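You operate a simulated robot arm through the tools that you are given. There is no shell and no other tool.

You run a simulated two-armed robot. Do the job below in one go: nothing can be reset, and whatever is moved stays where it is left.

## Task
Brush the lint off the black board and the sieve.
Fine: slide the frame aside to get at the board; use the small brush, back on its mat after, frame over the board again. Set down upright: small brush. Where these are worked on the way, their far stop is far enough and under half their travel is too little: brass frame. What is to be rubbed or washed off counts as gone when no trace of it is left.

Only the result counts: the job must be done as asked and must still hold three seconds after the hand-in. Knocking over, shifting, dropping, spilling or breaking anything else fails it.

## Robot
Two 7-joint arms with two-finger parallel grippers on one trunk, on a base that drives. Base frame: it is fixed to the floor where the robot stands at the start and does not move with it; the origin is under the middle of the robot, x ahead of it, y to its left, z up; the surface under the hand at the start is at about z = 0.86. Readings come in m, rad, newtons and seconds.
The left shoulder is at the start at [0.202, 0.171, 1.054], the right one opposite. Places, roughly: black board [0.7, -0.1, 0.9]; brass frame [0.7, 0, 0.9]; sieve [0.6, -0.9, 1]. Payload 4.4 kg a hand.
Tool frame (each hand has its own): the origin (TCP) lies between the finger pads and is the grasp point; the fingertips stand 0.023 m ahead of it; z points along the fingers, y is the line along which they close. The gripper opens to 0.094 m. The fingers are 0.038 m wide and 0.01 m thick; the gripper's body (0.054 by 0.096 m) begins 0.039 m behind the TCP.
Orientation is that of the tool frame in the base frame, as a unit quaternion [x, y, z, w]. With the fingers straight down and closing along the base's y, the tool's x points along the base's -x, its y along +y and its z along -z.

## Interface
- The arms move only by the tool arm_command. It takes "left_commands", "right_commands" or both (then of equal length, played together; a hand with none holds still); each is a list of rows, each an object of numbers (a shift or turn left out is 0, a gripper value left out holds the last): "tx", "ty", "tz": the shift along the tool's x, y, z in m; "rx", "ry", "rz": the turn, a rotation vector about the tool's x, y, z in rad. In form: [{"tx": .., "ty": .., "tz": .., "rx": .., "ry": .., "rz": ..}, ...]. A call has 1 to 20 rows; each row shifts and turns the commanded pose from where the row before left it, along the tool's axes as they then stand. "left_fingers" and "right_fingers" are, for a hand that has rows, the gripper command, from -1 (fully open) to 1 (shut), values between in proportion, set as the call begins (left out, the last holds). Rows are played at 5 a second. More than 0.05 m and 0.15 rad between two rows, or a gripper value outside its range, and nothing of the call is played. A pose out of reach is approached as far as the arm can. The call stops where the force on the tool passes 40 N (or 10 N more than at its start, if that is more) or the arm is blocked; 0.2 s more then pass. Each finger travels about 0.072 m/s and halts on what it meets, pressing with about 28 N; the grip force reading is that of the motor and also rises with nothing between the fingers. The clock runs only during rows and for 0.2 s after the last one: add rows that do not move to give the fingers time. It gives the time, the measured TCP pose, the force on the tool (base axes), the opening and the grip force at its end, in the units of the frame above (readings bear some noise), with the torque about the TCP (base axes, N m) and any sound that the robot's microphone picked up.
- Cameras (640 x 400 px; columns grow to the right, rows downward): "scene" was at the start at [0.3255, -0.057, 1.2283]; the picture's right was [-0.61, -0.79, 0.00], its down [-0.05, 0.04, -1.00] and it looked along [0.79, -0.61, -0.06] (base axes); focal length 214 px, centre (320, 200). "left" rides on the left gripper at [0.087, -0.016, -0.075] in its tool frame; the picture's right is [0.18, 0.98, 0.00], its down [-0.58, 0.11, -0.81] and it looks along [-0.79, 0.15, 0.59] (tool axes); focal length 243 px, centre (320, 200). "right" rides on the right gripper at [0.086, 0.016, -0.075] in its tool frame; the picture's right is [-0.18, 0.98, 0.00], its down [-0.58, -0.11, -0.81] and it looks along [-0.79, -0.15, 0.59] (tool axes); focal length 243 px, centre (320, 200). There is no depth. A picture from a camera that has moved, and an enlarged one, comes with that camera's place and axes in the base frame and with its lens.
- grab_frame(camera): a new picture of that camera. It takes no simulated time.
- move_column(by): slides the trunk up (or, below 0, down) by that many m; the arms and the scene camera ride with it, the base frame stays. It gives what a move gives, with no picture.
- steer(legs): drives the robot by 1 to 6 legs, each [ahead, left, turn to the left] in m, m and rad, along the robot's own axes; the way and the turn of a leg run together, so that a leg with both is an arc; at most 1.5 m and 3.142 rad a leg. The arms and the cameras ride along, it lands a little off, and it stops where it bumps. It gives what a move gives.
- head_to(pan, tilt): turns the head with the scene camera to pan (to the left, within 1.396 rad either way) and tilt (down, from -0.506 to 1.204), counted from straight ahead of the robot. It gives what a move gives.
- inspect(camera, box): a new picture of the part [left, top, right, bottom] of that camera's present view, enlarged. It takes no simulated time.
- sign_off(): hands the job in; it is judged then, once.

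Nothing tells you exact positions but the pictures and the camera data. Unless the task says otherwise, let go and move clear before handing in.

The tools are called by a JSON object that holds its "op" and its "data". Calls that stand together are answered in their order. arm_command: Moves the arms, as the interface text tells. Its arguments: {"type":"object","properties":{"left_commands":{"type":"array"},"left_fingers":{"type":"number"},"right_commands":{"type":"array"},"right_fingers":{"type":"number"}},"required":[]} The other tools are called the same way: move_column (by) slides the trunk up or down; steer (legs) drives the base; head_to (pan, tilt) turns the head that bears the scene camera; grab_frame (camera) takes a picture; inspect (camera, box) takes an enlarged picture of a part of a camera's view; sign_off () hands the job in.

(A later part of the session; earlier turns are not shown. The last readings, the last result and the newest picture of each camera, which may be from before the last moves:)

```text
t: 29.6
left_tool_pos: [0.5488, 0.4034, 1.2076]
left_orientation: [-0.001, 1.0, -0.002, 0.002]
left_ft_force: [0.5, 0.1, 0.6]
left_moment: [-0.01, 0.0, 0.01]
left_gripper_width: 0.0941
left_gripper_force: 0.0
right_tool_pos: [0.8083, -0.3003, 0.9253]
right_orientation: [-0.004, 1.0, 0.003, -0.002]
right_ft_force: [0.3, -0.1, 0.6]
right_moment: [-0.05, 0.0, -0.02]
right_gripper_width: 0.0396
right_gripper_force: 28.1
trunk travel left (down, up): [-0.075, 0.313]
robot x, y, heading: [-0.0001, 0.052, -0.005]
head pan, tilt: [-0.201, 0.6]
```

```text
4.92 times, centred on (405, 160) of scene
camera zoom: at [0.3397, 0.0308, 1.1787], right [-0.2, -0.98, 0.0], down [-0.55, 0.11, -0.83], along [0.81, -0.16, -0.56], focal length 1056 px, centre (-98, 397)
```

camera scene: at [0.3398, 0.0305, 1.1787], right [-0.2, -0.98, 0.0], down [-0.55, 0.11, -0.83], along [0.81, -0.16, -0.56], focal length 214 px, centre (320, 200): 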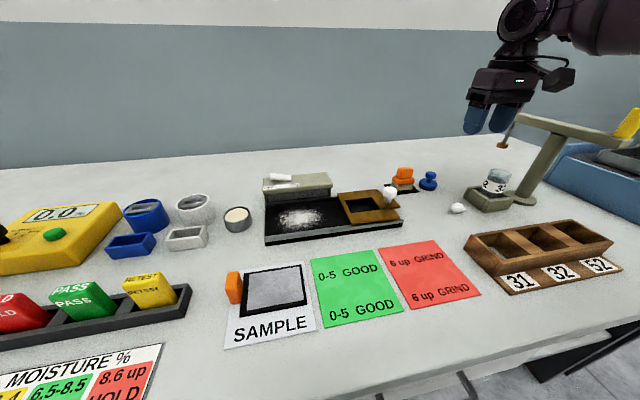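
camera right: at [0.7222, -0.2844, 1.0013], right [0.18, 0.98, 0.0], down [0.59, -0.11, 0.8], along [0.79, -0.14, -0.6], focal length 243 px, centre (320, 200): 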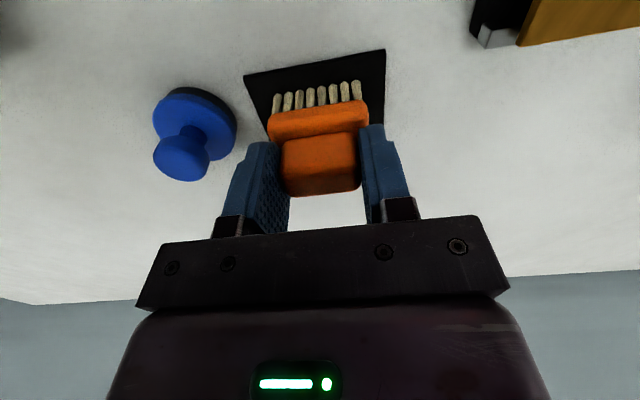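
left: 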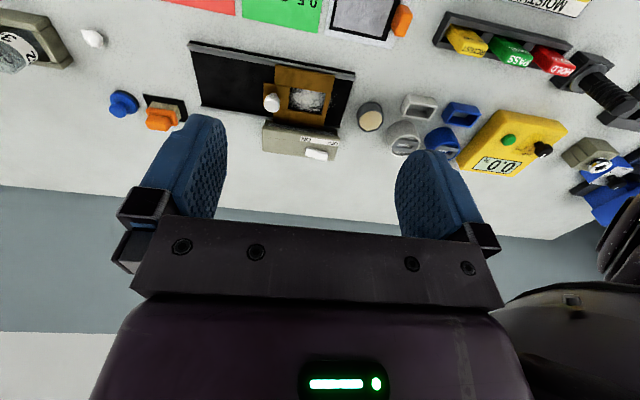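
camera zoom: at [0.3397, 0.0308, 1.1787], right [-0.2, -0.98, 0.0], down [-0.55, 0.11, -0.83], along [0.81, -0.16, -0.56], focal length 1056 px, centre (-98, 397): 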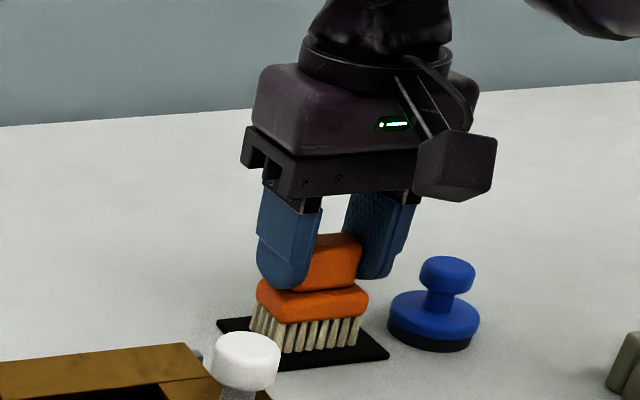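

The brush is gripped (TCP at 0.808, -0.300, 0.925 when resting on its mat). Lifting and driving back left to the board.

{"op": "arm_command", "data": {"right_commands": [{"tz": -0.03}, {"tz": -0.04}, {"tz": -0.04}, {"tz": -0.04}, {}]}}

{"op": "steer", "data": {"legs": [[0, 0.17, 0]]}}

{"op": "grab_frame", "data": {"camera": "right"}}

{"op": "inspect", "data": {"camera": "scene", "box": [300, 100, 500, 230]}}

```text
t: 30.8
left_tool_pos: [0.5497, 0.4033, 1.2077]
left_orientation: [-0.001, 1.0, -0.001, 0.002]
left_ft_force: [0.3, -0.4, 1.3]
left_moment: [-0.01, 0.0, -0.02]
left_gripper_width: 0.0941
left_gripper_force: 0.1
right_tool_pos: [0.8103, -0.3017, 1.0763]
right_orientation: [-0.003, 1.0, 0.002, -0.003]
right_ft_force: [0.5, 0.0, -1.1]
right_moment: [0.0, 0.01, 0.0]
right_gripper_width: 0.0393
right_gripper_force: 28.2
trunk travel left (down, up): [-0.075, 0.313]
robot x, y, heading: [-0.0007, 0.0507, 0.002]
head pan, tilt: [-0.201, 0.6]
```

```text
t: 33.0
left_tool_pos: [0.5501, 0.5741, 1.2079]
left_orientation: [0.001, 1.0, -0.002, 0.004]
left_ft_force: [0.7, -0.2, 0.4]
left_moment: [-0.02, 0.01, 0.02]
left_gripper_width: 0.0941
left_gripper_force: 0.0
right_tool_pos: [0.8079, -0.1308, 1.0786]
right_orientation: [-0.001, 1.0, 0.002, -0.003]
right_ft_force: [-0.8, 0.6, -1.0]
right_moment: [0.01, -0.02, 0.01]
right_gripper_width: 0.0396
right_gripper_force: 27.7
trunk travel left (down, up): [-0.075, 0.313]
robot x, y, heading: [-0.004, 0.2221, -0.002]
head pan, tilt: [-0.201, 0.6]
```

```text
taken
camera right: at [0.7229, -0.1156, 1.1528], right [0.18, 0.98, 0.0], down [0.59, -0.11, 0.8], along [0.79, -0.14, -0.6], focal length 243 px, centre (320, 200)
```

right: 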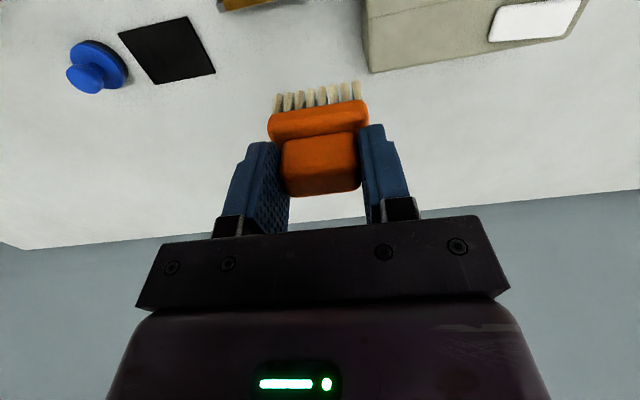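

```text
3.08 times, centred on (400, 165) of scene
camera zoom: at [0.3398, 0.2027, 1.1787], right [-0.2, -0.98, 0.0], down [-0.55, 0.11, -0.83], along [0.81, -0.17, -0.56], focal length 660 px, centre (74, 308)
```

zoom: 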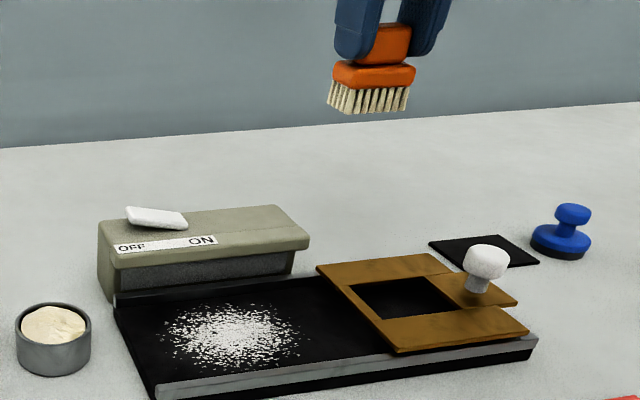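

{"op": "arm_command", "data": {"right_commands": [{"tx": 0.0327, "ty": 0.0237}, {"tx": 0.0327, "ty": 0.0237}, {"tx": 0.0327, "ty": 0.0237}, {"tz": 0.04}, {"tz": 0.04}, {"tz": 0.04}, {}]}}

{"op": "inspect", "data": {"camera": "scene", "box": [300, 100, 500, 230]}}

{"op": "grab_frame", "data": {"camera": "right"}}

```text
t: 34.6
left_tool_pos: [0.5492, 0.5734, 1.2086]
left_orientation: [0.002, 1.0, -0.002, 0.004]
left_ft_force: [-0.4, -0.1, 0.0]
left_moment: [0.0, -0.01, 0.01]
left_gripper_width: 0.0938
left_gripper_force: 0.1
right_tool_pos: [0.7129, -0.0591, 0.9561]
right_orientation: [-0.002, 1.0, 0.002, -0.002]
right_ft_force: [-0.7, 0.5, -0.7]
right_moment: [0.02, 0.0, -0.01]
right_gripper_width: 0.0394
right_gripper_force: 28.0
trunk travel left (down, up): [-0.075, 0.313]
robot x, y, heading: [-0.0001, 0.2244, -0.003]
head pan, tilt: [-0.201, 0.6]
```

```text
3.08 times, centred on (400, 165) of scene
camera zoom: at [0.3391, 0.2025, 1.1791], right [-0.2, -0.98, 0.0], down [-0.55, 0.11, -0.83], along [0.81, -0.17, -0.56], focal length 660 px, centre (74, 308)
```

zoom: 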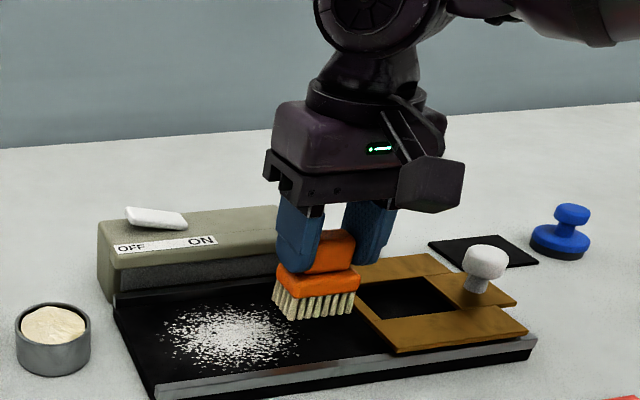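

```text
taken
camera right: at [0.6269, -0.0441, 1.0327], right [0.18, 0.98, 0.0], down [0.58, -0.11, 0.8], along [0.79, -0.14, -0.6], focal length 243 px, centre (320, 200)
```

right: 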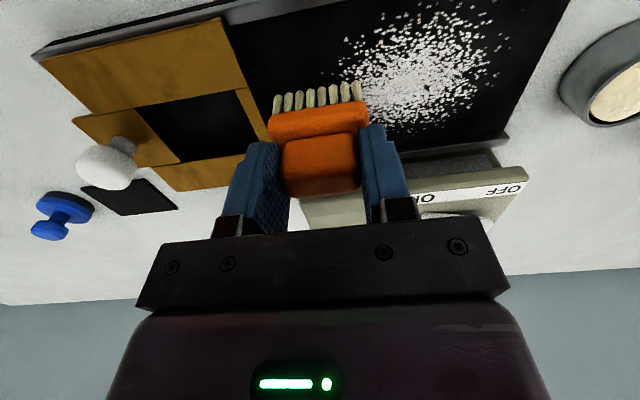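

Clear of the frame; lowering in small steps until the bristles touch the board.

{"op": "arm_command", "data": {"right_commands": [{"tz": 0.005}, {"tz": 0.005}, {"tz": 0.003}, {"tz": 0.002}, {}]}}

{"op": "inspect", "data": {"camera": "scene", "box": [300, 150, 450, 240]}}

```text
t: 35.8
left_tool_pos: [0.5496, 0.574, 1.2076]
left_orientation: [0.001, 1.0, -0.001, 0.002]
left_ft_force: [-0.9, -0.6, 0.8]
left_moment: [-0.02, -0.01, -0.02]
left_gripper_width: 0.094
left_gripper_force: 0.0
right_tool_pos: [0.7112, -0.059, 0.9432]
right_orientation: [-0.002, 1.0, 0.003, -0.002]
right_ft_force: [-0.2, 0.4, -1.4]
right_moment: [-0.02, -0.02, -0.01]
right_gripper_width: 0.0393
right_gripper_force: 28.0
trunk travel left (down, up): [-0.075, 0.313]
robot x, y, heading: [0.0009, 0.221, -0.003]
head pan, tilt: [-0.201, 0.6]
```

```text
4.27 times, centred on (375, 195) of scene
camera zoom: at [0.3397, 0.2024, 1.1787], right [-0.2, -0.98, 0.0], down [-0.55, 0.11, -0.83], along [0.81, -0.17, -0.56], focal length 915 px, centre (85, 221)
```

zoom: 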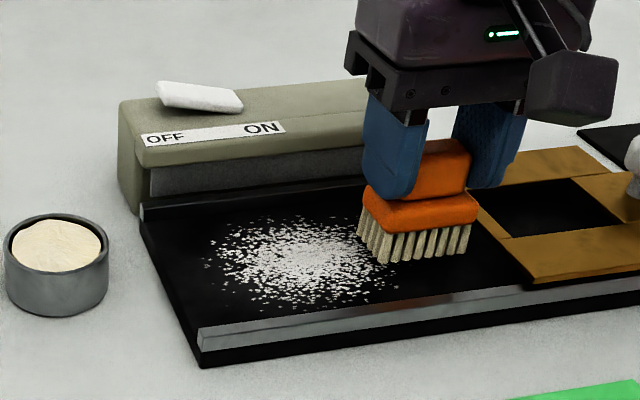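

{"op": "arm_command", "data": {"right_commands": [{"tz": 0.003}, {"tz": 0.002}, {"tz": 0.002}, {}]}}

{"op": "inspect", "data": {"camera": "scene", "box": [300, 150, 450, 240]}}

```text
t: 36.8
left_tool_pos: [0.5497, 0.575, 1.2084]
left_orientation: [0.001, 1.0, -0.001, 0.002]
left_ft_force: [0.4, 0.9, -0.2]
left_moment: [0.0, -0.01, 0.01]
left_gripper_width: 0.0938
left_gripper_force: 0.0
right_tool_pos: [0.7096, -0.0598, 0.9357]
right_orientation: [-0.002, 1.0, 0.002, -0.002]
right_ft_force: [0.3, -0.3, -1.5]
right_moment: [0.01, -0.02, 0.0]
right_gripper_width: 0.0398
right_gripper_force: 27.9
trunk travel left (down, up): [-0.075, 0.313]
robot x, y, heading: [0.0002, 0.2237, -0.001]
head pan, tilt: [-0.201, 0.6]
```

```text
4.27 times, centred on (375, 195) of scene
camera zoom: at [0.3397, 0.2024, 1.1787], right [-0.2, -0.98, 0.0], down [-0.55, 0.11, -0.83], along [0.81, -0.17, -0.56], focal length 915 px, centre (85, 221)
```

zoom: 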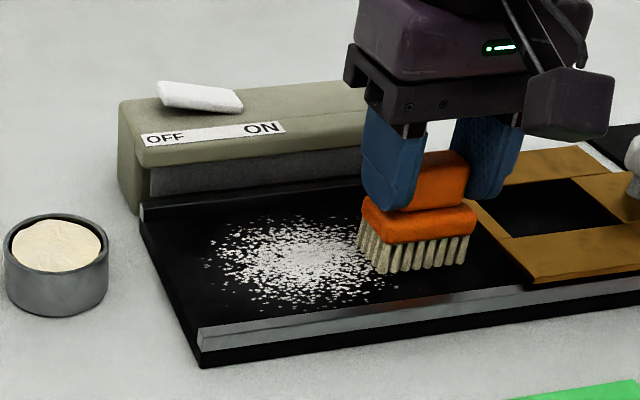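

{"op": "arm_command", "data": {"right_commands": [{"tz": 0.001}, {"tz": 0.001}, {"tz": 0.001}, {}]}}

{"op": "arm_command", "data": {"right_commands": [{"tz": 0.001}, {"tz": 0.001}, {}]}}

{"op": "inspect", "data": {"camera": "scene", "box": [300, 150, 450, 240]}}

```text
t: 37.8
left_tool_pos: [0.5507, 0.5734, 1.2086]
left_orientation: [0.001, 1.0, -0.002, 0.002]
left_ft_force: [0.7, -0.1, 0.1]
left_moment: [-0.03, -0.01, 0.01]
left_gripper_width: 0.0937
left_gripper_force: 0.0
right_tool_pos: [0.7092, -0.06, 0.9337]
right_orientation: [-0.001, 1.0, 0.002, -0.002]
right_ft_force: [1.4, -0.9, 3.7]
right_moment: [-0.2, -0.01, 0.06]
right_gripper_width: 0.0396
right_gripper_force: 27.7
trunk travel left (down, up): [-0.075, 0.313]
robot x, y, heading: [-0.0023, 0.2215, -0.005]
head pan, tilt: [-0.201, 0.6]
```

```text
t: 38.6
left_tool_pos: [0.5476, 0.5755, 1.2095]
left_orientation: [0.001, 1.0, -0.002, 0.004]
left_ft_force: [0.1, -0.7, 0.0]
left_moment: [0.0, -0.01, 0.04]
left_gripper_width: 0.0941
left_gripper_force: 0.1
right_tool_pos: [0.7095, -0.0604, 0.9332]
right_orientation: [-0.001, 1.0, 0.003, 0.0]
right_ft_force: [3.1, -4.0, 18.5]
right_moment: [-0.27, 0.05, 0.05]
right_gripper_width: 0.0397
right_gripper_force: 28.3
trunk travel left (down, up): [-0.075, 0.313]
robot x, y, heading: [0.0006, 0.2248, -0.001]
head pan, tilt: [-0.201, 0.6]
```

```text
4.27 times, centred on (375, 195) of scene
camera zoom: at [0.3384, 0.2027, 1.1795], right [-0.2, -0.98, 0.0], down [-0.55, 0.11, -0.83], along [0.81, -0.17, -0.56], focal length 915 px, centre (85, 221)
```

zoom: 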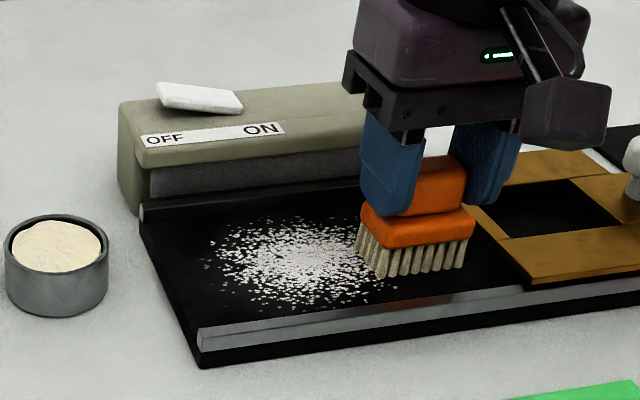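

Contact at TCP z ≈ 0.933. Easing slightly and doing a first stroke toward +y.

{"op": "arm_command", "data": {"right_commands": [{"tz": -0.0006}, {"ty": 0.01}, {"ty": 0.01}, {"ty": 0.01}, {"ty": 0.01}, {"ty": 0.01}, {"ty": 0.01}, {"ty": 0.01}, {"ty": 0.01}, {"ty": 0.01}, {"ty": 0.01}, {"ty": 0.01}, {}]}}

{"op": "inspect", "data": {"camera": "scene", "box": [300, 150, 450, 240]}}

{"op": "grab_frame", "data": {"camera": "right"}}

```text
t: 41.4
left_tool_pos: [0.5506, 0.5747, 1.2085]
left_orientation: [0.002, 1.0, 0.0, 0.002]
left_ft_force: [-0.2, 0.1, -0.5]
left_moment: [-0.02, 0.0, 0.01]
left_gripper_width: 0.0939
left_gripper_force: 0.1
right_tool_pos: [0.711, 0.0426, 0.9341]
right_orientation: [-0.002, 1.0, 0.003, -0.003]
right_ft_force: [-0.4, 0.1, -1.3]
right_moment: [0.03, 0.02, -0.01]
right_gripper_width: 0.0395
right_gripper_force: 28.0
right hand out of reach, approached as far as the arm can: row 12
trunk travel left (down, up): [-0.075, 0.313]
robot x, y, heading: [-0.0012, 0.2204, -0.004]
head pan, tilt: [-0.201, 0.6]
```

```text
4.27 times, centred on (375, 195) of scene
camera zoom: at [0.3402, 0.2025, 1.1782], right [-0.2, -0.98, 0.0], down [-0.55, 0.11, -0.82], along [0.81, -0.17, -0.57], focal length 915 px, centre (85, 221)
```

zoom: 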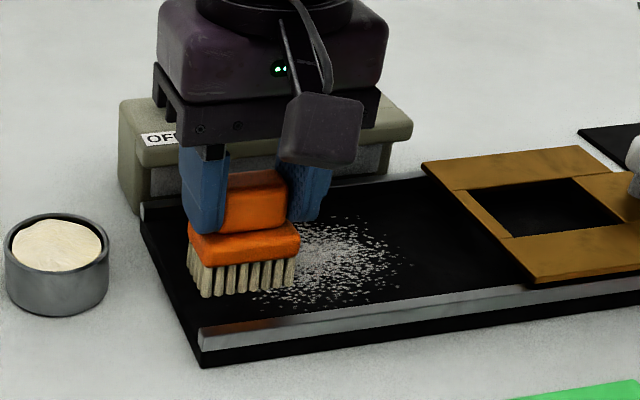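

```text
taken
camera right: at [0.6258, 0.0573, 1.0097], right [0.18, 0.98, 0.0], down [0.59, -0.11, 0.8], along [0.79, -0.14, -0.6], focal length 243 px, centre (320, 200)
```

right: 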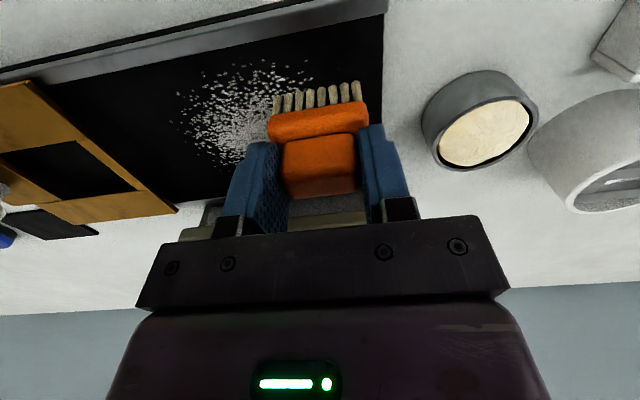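

The stroke thins the lint. I'll press slightly more and go over it back and forth in lanes.

{"op": "arm_command", "data": {"right_commands": [{"tz": 0.0015}, {"ty": -0.01}, {"ty": -0.01}, {"ty": -0.01}, {"ty": -0.01}, {"ty": -0.01}, {"ty": -0.01}, {"ty": -0.01}, {"ty": -0.01}, {"ty": -0.01}, {"ty": -0.01}, {}]}}

{"op": "inspect", "data": {"camera": "scene", "box": [300, 150, 450, 240]}}

```text
t: 44.0
left_tool_pos: [0.549, 0.574, 1.209]
left_orientation: [0.0, 1.0, -0.002, 0.002]
left_ft_force: [-0.2, 0.3, 0.2]
left_moment: [0.01, 0.02, 0.01]
left_gripper_width: 0.0944
left_gripper_force: 0.1
right_tool_pos: [0.7126, -0.0598, 0.9329]
right_orientation: [-0.002, 1.0, 0.003, -0.003]
right_ft_force: [0.4, 0.0, -0.3]
right_moment: [0.0, 0.01, -0.01]
right_gripper_width: 0.0394
right_gripper_force: 28.1
trunk travel left (down, up): [-0.075, 0.313]
robot x, y, heading: [-0.0015, 0.2231, -0.004]
head pan, tilt: [-0.201, 0.6]
```

```text
4.27 times, centred on (375, 195) of scene
camera zoom: at [0.3397, 0.2025, 1.1787], right [-0.2, -0.98, 0.0], down [-0.55, 0.11, -0.83], along [0.81, -0.17, -0.56], focal length 915 px, centre (85, 221)
```

zoom: 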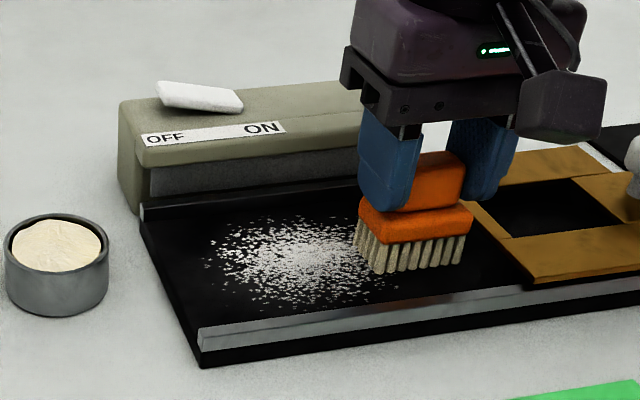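

{"op": "arm_command", "data": {"right_commands": [{"tz": 0.001}, {"tz": 0.001}, {"ty": 0.01}, {"ty": 0.01}, {"ty": 0.01}]}}

```text
t: 45.2
left_tool_pos: [0.549, 0.5742, 1.2092]
left_orientation: [0.002, 1.0, -0.001, 0.003]
left_ft_force: [0.2, 0.1, -0.4]
left_moment: [0.0, -0.02, 0.02]
left_gripper_width: 0.0942
left_gripper_force: 0.0
right_tool_pos: [0.7116, -0.0284, 0.9326]
right_orientation: [-0.002, 1.0, 0.004, -0.003]
right_ft_force: [0.9, -2.5, 11.8]
right_moment: [-0.28, -0.04, -0.01]
right_gripper_width: 0.0396
right_gripper_force: 27.8
trunk travel left (down, up): [-0.075, 0.313]
robot x, y, heading: [0.0013, 0.2227, 0.003]
head pan, tilt: [-0.201, 0.6]
```

{"op": "arm_command", "data": {"right_commands": [{"ty": 0.01}, {"ty": 0.01}, {"ty": 0.01}, {"ty": 0.01}, {"ty": 0.01}, {"ty": 0.01}, {"ty": 0.01}, {"ty": -0.01}, {"ty": -0.01}, {"ty": -0.01}, {"ty": -0.01}, {"ty": -0.01}, {"ty": -0.01}, {"ty": -0.01}, {"ty": -0.01}, {"ty": -0.01}, {"ty": -0.01}]}}

{"op": "inspect", "data": {"camera": "scene", "box": [300, 150, 450, 240]}}

```text
t: 48.8
left_tool_pos: [0.5475, 0.5743, 1.2089]
left_orientation: [0.001, 1.0, -0.001, 0.003]
left_ft_force: [-0.4, -0.1, 0.7]
left_moment: [-0.01, 0.0, 0.02]
left_gripper_width: 0.094
left_gripper_force: 0.1
right_tool_pos: [0.7103, -0.058, 0.9331]
right_orientation: [-0.002, 1.0, 0.003, -0.001]
right_ft_force: [-0.9, 5.1, 18.6]
right_moment: [0.04, 0.0, 0.01]
right_gripper_width: 0.0394
right_gripper_force: 28.3
trunk travel left (down, up): [-0.075, 0.313]
robot x, y, heading: [0.002, 0.2199, -0.0]
head pan, tilt: [-0.201, 0.6]
```

```text
4.27 times, centred on (375, 195) of scene
camera zoom: at [0.3382, 0.2034, 1.1793], right [-0.2, -0.98, 0.0], down [-0.55, 0.11, -0.83], along [0.81, -0.17, -0.56], focal length 915 px, centre (85, 221)
```

zoom: 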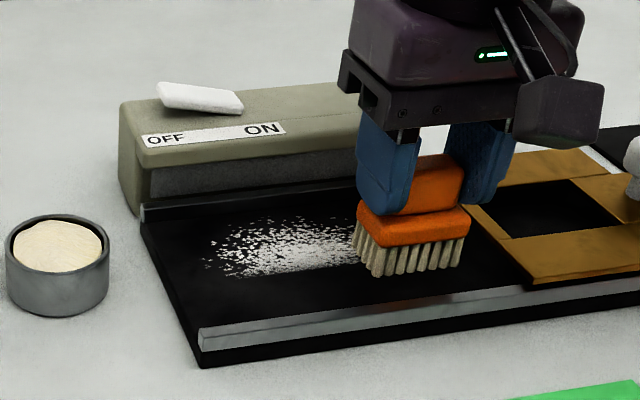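

The near half is already clean. Next lane: 17 mm further away from me.

{"op": "arm_command", "data": {"right_commands": [{"tx": -0.006}, {"tx": -0.006}, {"tx": -0.005}, {"ty": 0.01}, {"ty": 0.01}, {"ty": 0.01}, {"ty": 0.01}, {"ty": 0.01}, {"ty": 0.01}, {"ty": 0.01}, {"ty": 0.01}, {"ty": 0.01}, {"ty": 0.01}]}}

{"op": "arm_command", "data": {"right_commands": [{"ty": -0.01}, {"ty": -0.01}, {"ty": -0.01}, {"ty": -0.01}, {"ty": -0.01}, {"ty": -0.01}, {"ty": -0.01}, {"ty": -0.01}, {"ty": -0.01}, {"ty": -0.01}]}}

{"op": "inspect", "data": {"camera": "scene", "box": [300, 150, 450, 240]}}

```text
t: 51.6
left_tool_pos: [0.5486, 0.5748, 1.2081]
left_orientation: [0.001, 1.0, -0.002, 0.002]
left_ft_force: [-0.4, 0.7, -0.1]
left_moment: [0.01, 0.0, 0.0]
left_gripper_width: 0.0939
left_gripper_force: 0.0
right_tool_pos: [0.7291, 0.0266, 0.9318]
right_orientation: [-0.001, 1.0, 0.004, -0.003]
right_ft_force: [-2.3, 0.6, 8.5]
right_moment: [0.12, 0.0, 0.05]
right_gripper_width: 0.0393
right_gripper_force: 27.8
right hand out of reach, approached as far as the arm can: row 12, 13
trunk travel left (down, up): [-0.075, 0.313]
robot x, y, heading: [0.0005, 0.2188, -0.007]
head pan, tilt: [-0.201, 0.6]
```

```text
t: 53.8
left_tool_pos: [0.5492, 0.5756, 1.2076]
left_orientation: [0.001, 1.0, -0.001, 0.002]
left_ft_force: [-0.8, 1.6, -0.6]
left_moment: [0.0, -0.01, 0.02]
left_gripper_width: 0.0939
left_gripper_force: 0.0
right_tool_pos: [0.73, -0.0727, 0.933]
right_orientation: [-0.002, 1.0, 0.002, -0.003]
right_ft_force: [-0.9, 6.7, -1.7]
right_moment: [0.32, 0.03, -0.11]
right_gripper_width: 0.0396
right_gripper_force: 27.8
trunk travel left (down, up): [-0.075, 0.313]
robot x, y, heading: [0.0003, 0.221, -0.003]
head pan, tilt: [-0.201, 0.6]
```

```text
4.27 times, centred on (375, 195) of scene
camera zoom: at [0.3398, 0.2036, 1.1786], right [-0.2, -0.98, 0.0], down [-0.55, 0.11, -0.83], along [0.81, -0.17, -0.56], focal length 915 px, centre (85, 221)
```

zoom: 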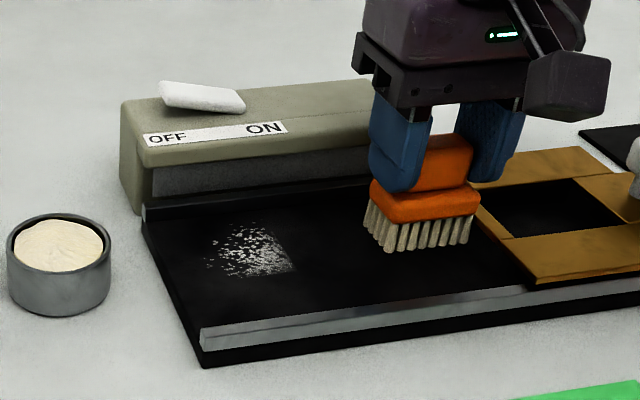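

Only the far-left patch remains, at the edge of reach; I'll lift the brush, drive 8 cm more to the left, and finish it.

{"op": "arm_command", "data": {"right_commands": [{"ty": 0.005, "tz": -0.02}, {"tz": -0.04}, {}]}}

{"op": "steer", "data": {"legs": [[0, 0.09, 0]]}}

{"op": "inspect", "data": {"camera": "scene", "box": [320, 110, 500, 230]}}

```text
t: 54.6
left_tool_pos: [0.5508, 0.5737, 1.2072]
left_orientation: [0.001, 1.0, -0.001, 0.002]
left_ft_force: [0.5, 0.2, 0.5]
left_moment: [0.02, 0.02, 0.0]
left_gripper_width: 0.094
left_gripper_force: 0.1
right_tool_pos: [0.7311, -0.0704, 0.9924]
right_orientation: [-0.001, 1.0, 0.003, -0.003]
right_ft_force: [0.2, 0.4, -1.5]
right_moment: [0.0, -0.02, 0.01]
right_gripper_width: 0.0396
right_gripper_force: 28.5
trunk travel left (down, up): [-0.075, 0.313]
robot x, y, heading: [0.0004, 0.2205, -0.005]
head pan, tilt: [-0.201, 0.6]
```

```text
t: 56.0
left_tool_pos: [0.551, 0.6641, 1.2084]
left_orientation: [0.001, 1.0, -0.002, 0.002]
left_ft_force: [0.0, -0.3, -0.4]
left_moment: [0.01, 0.0, 0.0]
left_gripper_width: 0.094
left_gripper_force: 0.3
right_tool_pos: [0.7307, 0.0181, 0.9934]
right_orientation: [-0.001, 1.0, 0.002, -0.002]
right_ft_force: [0.4, -0.3, -0.6]
right_moment: [-0.01, -0.01, -0.01]
right_gripper_width: 0.0395
right_gripper_force: 28.0
trunk travel left (down, up): [-0.075, 0.313]
robot x, y, heading: [0.0035, 0.3131, -0.007]
head pan, tilt: [-0.201, 0.6]
```

```text
3.33 times, centred on (410, 170) of scene
camera zoom: at [0.34, 0.2925, 1.1787], right [-0.2, -0.98, 0.0], down [-0.55, 0.11, -0.83], along [0.81, -0.17, -0.56], focal length 715 px, centre (20, 300)
```

zoom: 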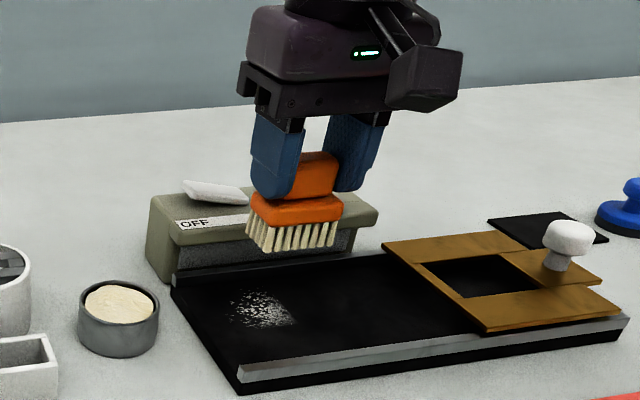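

{"op": "arm_command", "data": {"right_commands": [{"ty": 0.02, "tz": 0.03}, {"ty": 0.018, "tz": 0.025}, {"tz": 0.006}, {"tz": 0.001}, {"ty": -0.01}, {"ty": -0.01}]}}

```text
t: 57.5
left_tool_pos: [0.5493, 0.6638, 1.2081]
left_orientation: [0.002, 1.0, -0.002, 0.004]
left_ft_force: [0.5, 0.1, 0.3]
left_moment: [0.01, -0.01, 0.01]
left_gripper_width: 0.0941
left_gripper_force: 0.0
right_tool_pos: [0.7304, 0.0364, 0.9319]
right_orientation: [0.0, 1.0, 0.003, -0.001]
right_ft_force: [0.5, 1.8, 9.5]
right_moment: [-0.13, -0.05, 0.03]
right_gripper_width: 0.0397
right_gripper_force: 28.1
trunk travel left (down, up): [-0.075, 0.313]
robot x, y, heading: [-0.0002, 0.3116, -0.006]
head pan, tilt: [-0.201, 0.6]
```

{"op": "arm_command", "data": {"right_commands": [{"ty": -0.01}, {"ty": -0.01}, {"ty": -0.01}, {"ty": -0.01}, {"ty": -0.01}, {"ty": 0.01}, {"ty": 0.01}, {"ty": 0.01}, {"ty": 0.01}, {"ty": 0.01}, {"ty": 0.01}, {"ty": 0.01}, {"tx": -0.007}, {"tx": -0.007}, {"ty": -0.01}, {"ty": -0.01}, {"ty": -0.01}, {"ty": -0.01}, {"ty": -0.01}]}}

{"op": "arm_command", "data": {"right_commands": [{"ty": -0.01}, {"ty": -0.01}, {"ty": -0.01}, {"ty": -0.01}, {"ty": -0.01}, {"ty": -0.01}, {"ty": -0.01}]}}

{"op": "inspect", "data": {"camera": "scene", "box": [320, 110, 500, 230]}}

{"op": "grab_frame", "data": {"camera": "right"}}

```text
t: 61.5
left_tool_pos: [0.5482, 0.6644, 1.2088]
left_orientation: [0.001, 1.0, -0.002, 0.004]
left_ft_force: [-0.4, -0.2, -1.0]
left_moment: [-0.02, -0.02, -0.01]
left_gripper_width: 0.094
left_gripper_force: 0.0
right_tool_pos: [0.7442, 0.008, 0.9322]
right_orientation: [-0.001, 1.0, 0.002, -0.001]
right_ft_force: [0.0, 3.4, 13.7]
right_moment: [-0.09, -0.1, 0.01]
right_gripper_width: 0.0397
right_gripper_force: 28.5
trunk travel left (down, up): [-0.075, 0.313]
robot x, y, heading: [-0.0028, 0.3124, -0.002]
head pan, tilt: [-0.201, 0.6]
```

```text
t: 63.0
left_tool_pos: [0.5494, 0.6641, 1.2101]
left_orientation: [0.001, 1.0, -0.002, 0.004]
left_ft_force: [-0.2, -0.2, 0.1]
left_moment: [-0.02, 0.0, -0.01]
left_gripper_width: 0.0943
left_gripper_force: 0.0
right_tool_pos: [0.7444, -0.0625, 0.9324]
right_orientation: [-0.001, 1.0, 0.003, -0.002]
right_ft_force: [-0.2, 3.0, 10.3]
right_moment: [-0.02, -0.13, 0.02]
right_gripper_width: 0.0396
right_gripper_force: 27.9
trunk travel left (down, up): [-0.075, 0.313]
robot x, y, heading: [-0.0043, 0.3139, 0.001]
head pan, tilt: [-0.201, 0.6]
```

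```text
3.33 times, centred on (410, 170) of scene
camera zoom: at [0.339, 0.2927, 1.179], right [-0.2, -0.98, 0.0], down [-0.55, 0.11, -0.83], along [0.81, -0.17, -0.56], focal length 715 px, centre (20, 300)
```

zoom: 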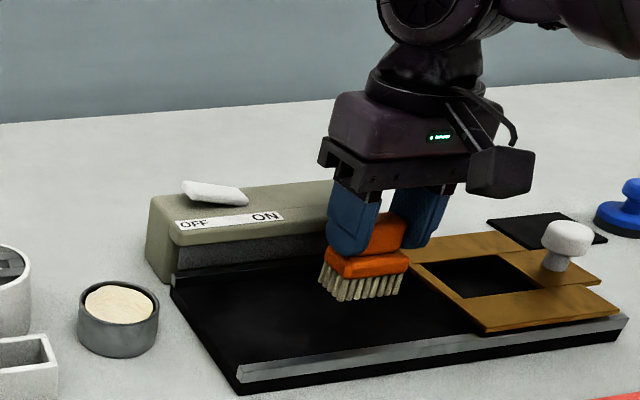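

```text
taken
camera right: at [0.6588, -0.0463, 1.0075], right [0.18, 0.98, 0.0], down [0.58, -0.11, 0.8], along [0.79, -0.14, -0.6], focal length 243 px, centre (320, 200)
```

right: 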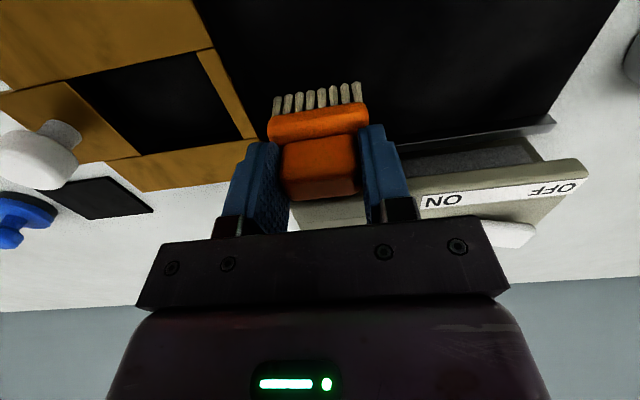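

The board looks clean; lifting the brush to inspect it closely.

{"op": "arm_command", "data": {"right_commands": [{"tz": -0.04}, {"tz": -0.05}, {"tz": -0.05}, {}]}}

{"op": "inspect", "data": {"camera": "scene", "box": [360, 180, 460, 235]}}

{"op": "inspect", "data": {"camera": "right", "box": [220, 0, 480, 140]}}

```text
t: 64.0
left_tool_pos: [0.5516, 0.6635, 1.2083]
left_orientation: [0.002, 1.0, -0.001, 0.002]
left_ft_force: [-0.1, -0.3, 0.3]
left_moment: [0.03, -0.01, -0.01]
left_gripper_width: 0.094
left_gripper_force: 0.1
right_tool_pos: [0.7452, -0.0613, 1.0694]
right_orientation: [0.0, 1.0, 0.003, -0.003]
right_ft_force: [-0.5, 0.0, -0.9]
right_moment: [-0.02, 0.0, 0.0]
right_gripper_width: 0.0396
right_gripper_force: 27.6
trunk travel left (down, up): [-0.075, 0.313]
robot x, y, heading: [0.0001, 0.3084, -0.007]
head pan, tilt: [-0.201, 0.6]
```

```text
6.40 times, centred on (410, 208) of scene
camera zoom: at [0.3406, 0.2918, 1.1783], right [-0.2, -0.98, 0.0], down [-0.55, 0.11, -0.82], along [0.81, -0.17, -0.57], focal length 1373 px, centre (-256, 152)
```

zoom: 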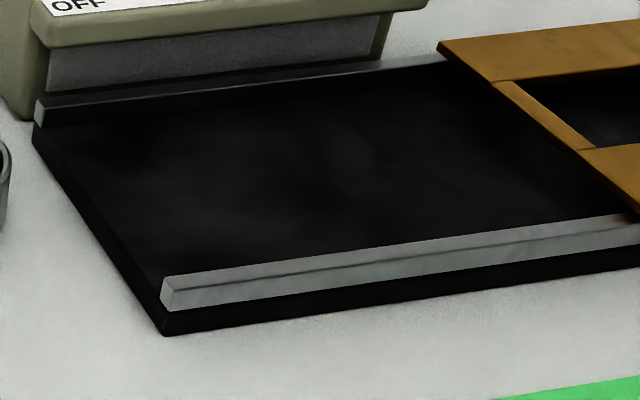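

```text
2.46 times, centred on (350, 70) of right
camera zoom: at [0.6602, -0.0467, 1.1449], right [0.18, 0.98, 0.0], down [0.59, -0.11, 0.8], along [0.79, -0.14, -0.6], focal length 597 px, centre (246, 520)
```

zoom: 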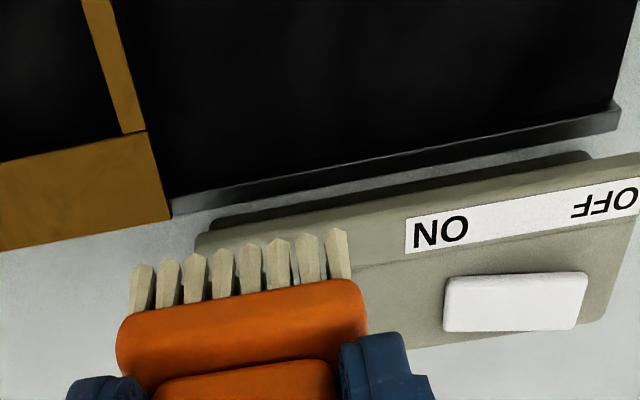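

{"op": "inspect", "data": {"camera": "scene", "box": [370, 192, 430, 228]}}

{"op": "inspect", "data": {"camera": "scene", "box": [405, 185, 465, 221]}}

```text
10.67 times, centred on (400, 210) of scene
camera zoom: at [0.3406, 0.2918, 1.1783], right [-0.2, -0.98, 0.0], down [-0.55, 0.11, -0.82], along [0.81, -0.17, -0.57], focal length 2288 px, centre (-533, 93)
```

zoom: 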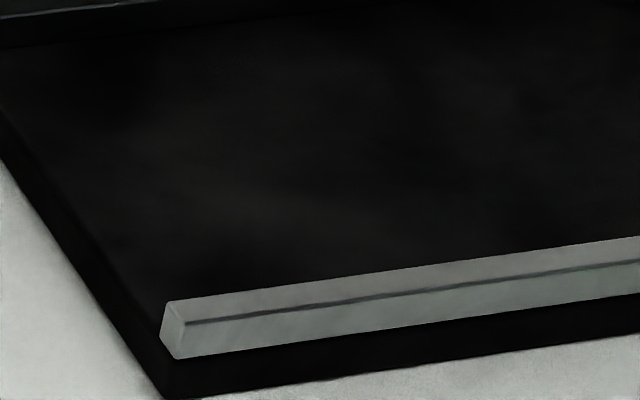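

```text
10.67 times, centred on (435, 203) of scene
camera zoom: at [0.3406, 0.2918, 1.1783], right [-0.2, -0.98, 0.0], down [-0.55, 0.11, -0.82], along [0.81, -0.17, -0.57], focal length 2288 px, centre (-907, 168)
```

zoom: 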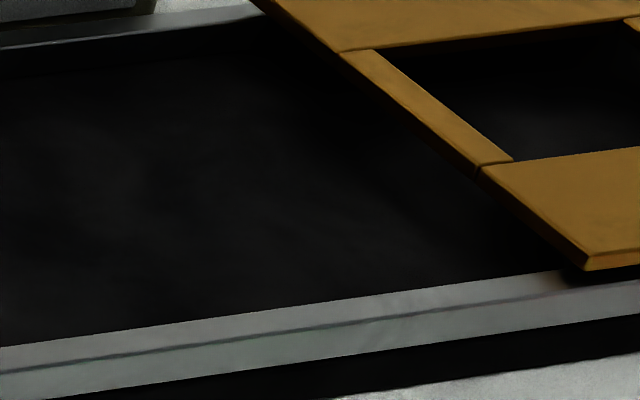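

The board is spotless. Now retracting the hand, raising the trunk, and driving right to the sieve while keeping clear of the press stand near (0.57–0.8, -0.5).

{"op": "arm_command", "data": {"right_commands": [{"tx": 0.045, "tz": -0.015}, {"tx": 0.045, "tz": -0.015}, {"tx": 0.045, "tz": -0.015}, {"tx": 0.045, "tz": -0.015}, {"tx": 0.045, "tz": -0.015}, {"tx": 0.045, "tz": -0.015}, {}]}}

{"op": "move_column", "data": {"by": 0.13}}

{"op": "head_to", "data": {"pan": -0.9, "tilt": 0.5}}

{"op": "steer", "data": {"legs": [[0, -0.45, 0]]}}

{"op": "grab_frame", "data": {"camera": "scene"}}

{"op": "grab_frame", "data": {"camera": "right"}}

```text
t: 65.8
left_tool_pos: [0.55, 0.6629, 1.2091]
left_orientation: [0.002, 1.0, -0.001, 0.003]
left_ft_force: [0.8, -0.3, -0.2]
left_moment: [-0.02, -0.03, -0.02]
left_gripper_width: 0.0941
left_gripper_force: 0.1
right_tool_pos: [0.4662, -0.0559, 1.1968]
right_orientation: [-0.022, 0.997, 0.019, 0.077]
right_ft_force: [0.3, -0.9, -0.5]
right_moment: [0.02, 0.03, 0.01]
right_gripper_width: 0.0396
right_gripper_force: 28.3
trunk travel left (down, up): [-0.075, 0.313]
robot x, y, heading: [0.0011, 0.3129, -0.004]
head pan, tilt: [-0.201, 0.6]
stopped in row 7 (right hand): the arm was blocked; the commanded pose is now the measured one
```

```text
t: 67.4
left_tool_pos: [0.5524, 0.6642, 1.3371]
left_orientation: [0.001, 1.0, -0.001, 0.001]
left_ft_force: [0.7, -0.1, -0.4]
left_moment: [0.0, 0.03, 0.02]
left_gripper_width: 0.094
left_gripper_force: 0.1
right_tool_pos: [0.4677, -0.0569, 1.3258]
right_orientation: [-0.023, 0.997, 0.018, 0.075]
right_ft_force: [1.0, 0.0, -1.3]
right_moment: [0.0, 0.03, 0.0]
right_gripper_width: 0.0397
right_gripper_force: 28.1
trunk travel left (down, up): [-0.205, 0.183]
robot x, y, heading: [-0.0032, 0.3128, 0.001]
head pan, tilt: [-0.201, 0.6]
```

```text
t: 68.5
left_tool_pos: [0.5516, 0.6636, 1.3382]
left_orientation: [0.002, 1.0, -0.001, 0.003]
left_ft_force: [0.3, -0.6, -0.1]
left_moment: [-0.02, 0.0, -0.01]
left_gripper_width: 0.094
left_gripper_force: 0.1
right_tool_pos: [0.4663, -0.0556, 1.3269]
right_orientation: [-0.022, 0.997, 0.019, 0.076]
right_ft_force: [0.1, -0.8, -0.7]
right_moment: [-0.01, -0.02, -0.02]
right_gripper_width: 0.0397
right_gripper_force: 27.6
trunk travel left (down, up): [-0.205, 0.183]
robot x, y, heading: [0.0007, 0.3112, -0.006]
head pan, tilt: [-0.901, 0.499]
```

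```text
t: 73.0
left_tool_pos: [0.5488, 0.2125, 1.3385]
left_orientation: [0.002, 1.0, -0.001, 0.003]
left_ft_force: [0.1, -0.1, -0.4]
left_moment: [0.01, -0.04, -0.01]
left_gripper_width: 0.0938
left_gripper_force: 0.1
right_tool_pos: [0.4631, -0.5048, 1.3273]
right_orientation: [-0.021, 0.997, 0.019, 0.077]
right_ft_force: [-0.5, 0.5, -1.3]
right_moment: [0.0, 0.01, 0.06]
right_gripper_width: 0.0396
right_gripper_force: 28.2
trunk travel left (down, up): [-0.205, 0.183]
robot x, y, heading: [0.0, -0.1376, -0.001]
head pan, tilt: [-0.901, 0.499]
```

```text
taken
camera scene: at [0.1789, -0.2099, 1.3432], right [-0.79, -0.62, 0.0], down [-0.3, 0.38, -0.88], along [0.54, -0.69, -0.48], focal length 214 px, centre (320, 200)
```

scene: 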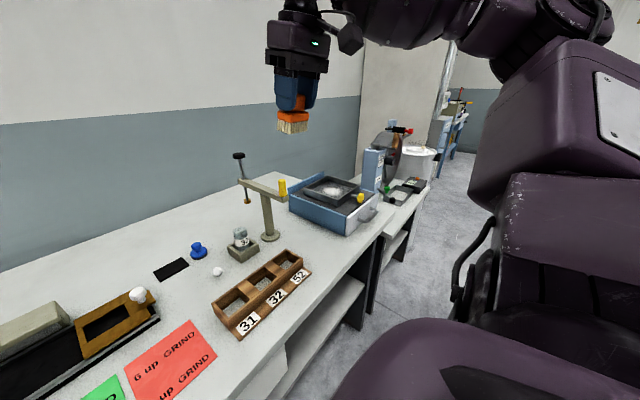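

```text
taken
camera right: at [0.3664, -0.4955, 1.3886], right [0.14, 0.99, 0.06], down [0.46, -0.12, 0.88], along [0.88, -0.09, -0.47], focal length 243 px, centre (320, 200)
```

right: 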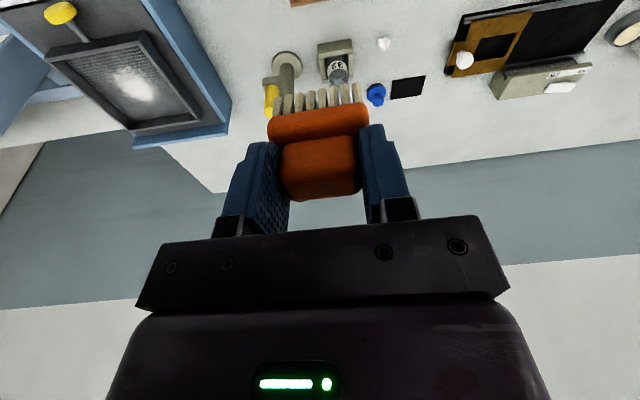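

{"op": "inspect", "data": {"camera": "scene", "box": [220, 130, 420, 255]}}

{"op": "inspect", "data": {"camera": "right", "box": [0, 0, 240, 150]}}

```text
3.20 times, centred on (320, 192) of scene
camera zoom: at [0.1789, -0.2099, 1.3432], right [-0.79, -0.62, 0.0], down [-0.3, 0.38, -0.88], along [0.54, -0.69, -0.48], focal length 686 px, centre (320, 224)
```

zoom: 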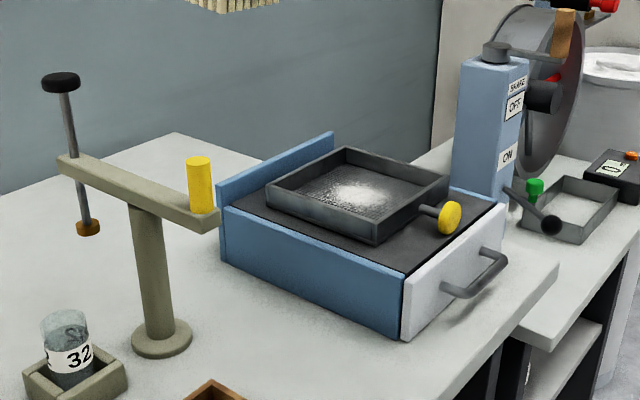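

```text
2.67 times, centred on (120, 75) of right
camera zoom: at [0.3664, -0.4955, 1.3886], right [0.14, 0.99, 0.06], down [0.46, -0.12, 0.88], along [0.88, -0.09, -0.47], focal length 647 px, centre (853, 533)
```

zoom: 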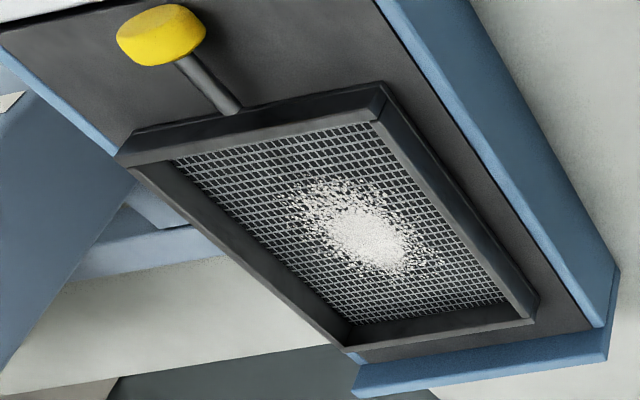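

Sieve tray spans roughly x 0.53–0.68, y -0.92…-0.745, rim at z ≈ 1.0, with the lint centred near (0.615, -0.843). Driving further right and straightening the tool.

{"op": "steer", "data": {"legs": [[0, -0.45, 0]]}}

{"op": "arm_command", "data": {"right_commands": [{"rx": 0.012, "ry": 0.05, "rz": 0.014, "tx": -0.015}, {"rx": 0.013, "ry": 0.05, "rz": 0.015, "tx": -0.015}, {"rx": 0.013, "ry": 0.052, "rz": 0.015, "tx": -0.015}, {}]}}

{"op": "grab_frame", "data": {"camera": "scene"}}

{"op": "grab_frame", "data": {"camera": "right"}}

```text
t: 77.4
left_tool_pos: [0.5473, -0.2408, 1.3386]
left_orientation: [0.007, 1.0, -0.001, 0.003]
left_ft_force: [0.4, -0.5, -0.1]
left_moment: [0.01, -0.03, -0.01]
left_gripper_width: 0.0941
left_gripper_force: 0.0
right_tool_pos: [0.4559, -0.9597, 1.3272]
right_orientation: [-0.017, 0.997, 0.019, 0.077]
right_ft_force: [0.4, -0.2, -1.8]
right_moment: [-0.02, 0.0, 0.01]
right_gripper_width: 0.0397
right_gripper_force: 27.7
trunk travel left (down, up): [-0.205, 0.183]
robot x, y, heading: [-0.0103, -0.5836, -0.017]
head pan, tilt: [-0.901, 0.499]
```

```text
t: 78.4
left_tool_pos: [0.5485, -0.2417, 1.3405]
left_orientation: [0.008, 1.0, -0.001, 0.004]
left_ft_force: [0.3, 0.1, -0.5]
left_moment: [0.01, 0.0, -0.04]
left_gripper_width: 0.0941
left_gripper_force: 0.0
right_tool_pos: [0.4984, -0.9595, 1.3333]
right_orientation: [0.005, 1.0, 0.0, 0.001]
right_ft_force: [-0.9, -0.6, -0.6]
right_moment: [0.0, 0.0, 0.0]
right_gripper_width: 0.0396
right_gripper_force: 27.8
trunk travel left (down, up): [-0.205, 0.183]
robot x, y, heading: [-0.0054, -0.5873, -0.014]
head pan, tilt: [-0.901, 0.499]
```

```text
taken
camera scene: at [0.1731, -0.6621, 1.3433], right [-0.79, -0.61, 0.0], down [-0.29, 0.38, -0.88], along [0.54, -0.7, -0.48], focal length 214 px, centre (320, 200)
```

scene: 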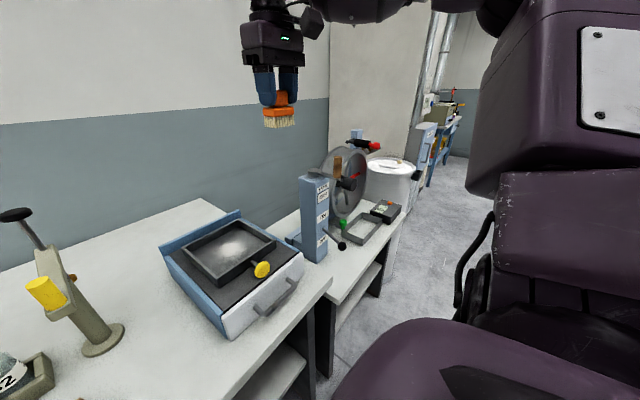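

```text
taken
camera right: at [0.4132, -0.9425, 1.408], right [0.19, 0.98, 0.0], down [0.58, -0.12, 0.81], along [0.79, -0.16, -0.59], focal length 243 px, centre (320, 200)
```

right: 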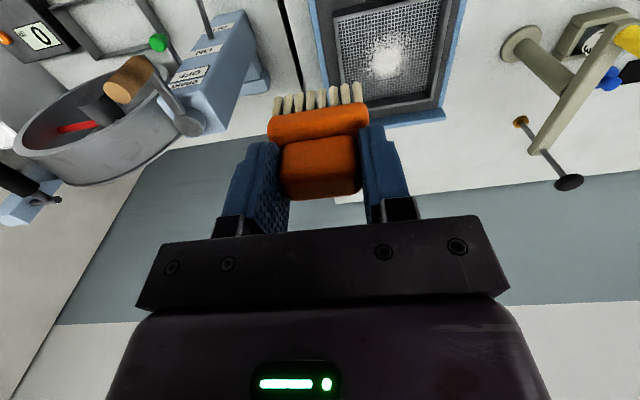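

{"op": "inspect", "data": {"camera": "scene", "box": [150, 190, 350, 315]}}

{"op": "inspect", "data": {"camera": "right", "box": [290, 0, 490, 125]}}

```text
3.20 times, centred on (250, 252) of scene
camera zoom: at [0.1731, -0.6621, 1.3433], right [-0.79, -0.61, 0.0], down [-0.29, 0.38, -0.88], along [0.54, -0.7, -0.48], focal length 686 px, centre (544, 32)
```

zoom: 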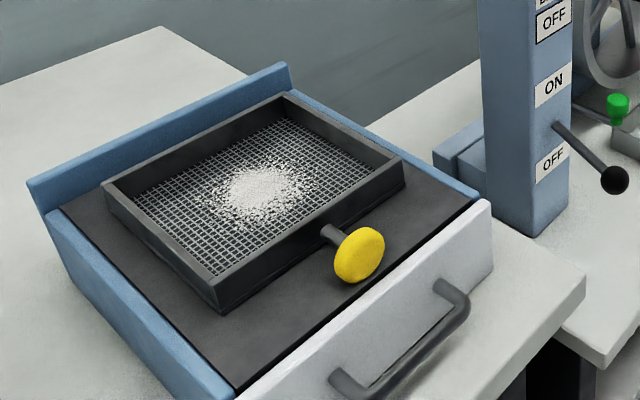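

```text
3.20 times, centred on (390, 62) of right
camera zoom: at [0.4132, -0.9425, 1.408], right [0.19, 0.98, 0.0], down [0.58, -0.12, 0.81], along [0.79, -0.16, -0.59], focal length 776 px, centre (96, 640)
```

zoom: 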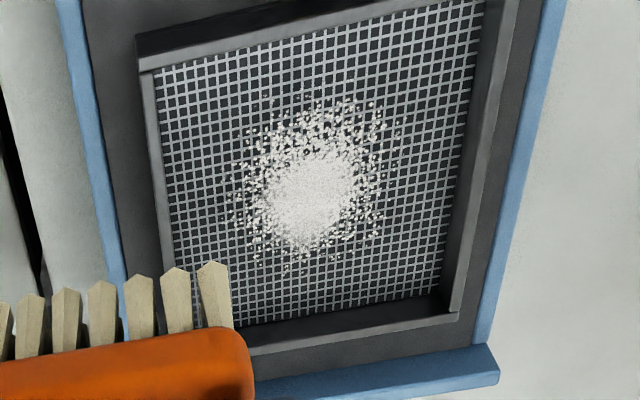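

Now the lint is at about (0.625, -0.867) on mesh z ≈ 0.96 inside the tray. Moving the brush above it.

{"op": "arm_command", "data": {"right_commands": [{"tx": -0.0203, "ty": 0.0154, "tz": 0.04}, {"tx": -0.0203, "ty": 0.0154, "tz": 0.04}, {"tx": -0.0203, "ty": 0.0154, "tz": 0.04}, {"tx": -0.0203, "ty": 0.0154, "tz": 0.04}, {"tx": -0.0203, "ty": 0.0154, "tz": 0.04}, {"tx": -0.0203, "ty": 0.0154, "tz": 0.04}, {}]}}

{"op": "inspect", "data": {"camera": "scene", "box": [150, 150, 350, 275]}}

{"op": "grab_frame", "data": {"camera": "right"}}

```text
t: 80.0
left_tool_pos: [0.5478, -0.2413, 1.3387]
left_orientation: [0.007, 1.0, -0.002, 0.004]
left_ft_force: [0.0, 0.3, -0.5]
left_moment: [0.02, -0.01, 0.01]
left_gripper_width: 0.094
left_gripper_force: 0.1
right_tool_pos: [0.6212, -0.868, 1.092]
right_orientation: [0.007, 1.0, 0.0, 0.002]
right_ft_force: [-0.9, -0.3, -0.7]
right_moment: [0.0, 0.0, -0.03]
right_gripper_width: 0.0396
right_gripper_force: 27.9
trunk travel left (down, up): [-0.205, 0.183]
robot x, y, heading: [-0.005, -0.5867, -0.018]
head pan, tilt: [-0.901, 0.499]
```

```text
3.20 times, centred on (250, 212) of scene
camera zoom: at [0.173, -0.6616, 1.3435], right [-0.79, -0.61, 0.0], down [-0.29, 0.38, -0.88], along [0.54, -0.7, -0.48], focal length 686 px, centre (544, 160)
```

zoom: 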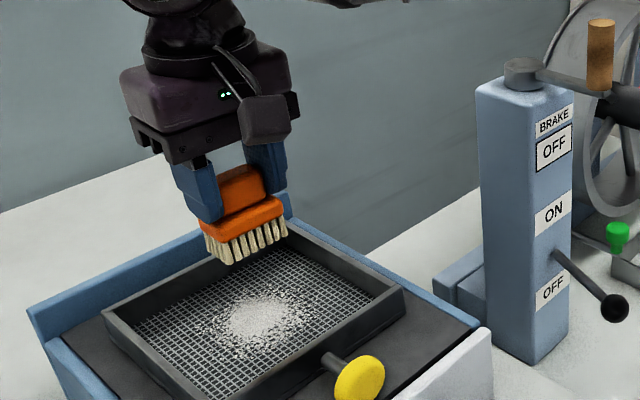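

```text
taken
camera right: at [0.5355, -0.8508, 1.1676], right [0.2, 0.98, 0.0], down [0.58, -0.12, 0.81], along [0.79, -0.16, -0.59], focal length 243 px, centre (320, 200)
```

right: 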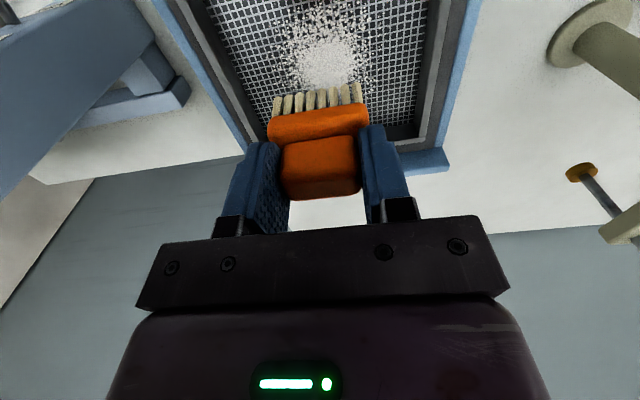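

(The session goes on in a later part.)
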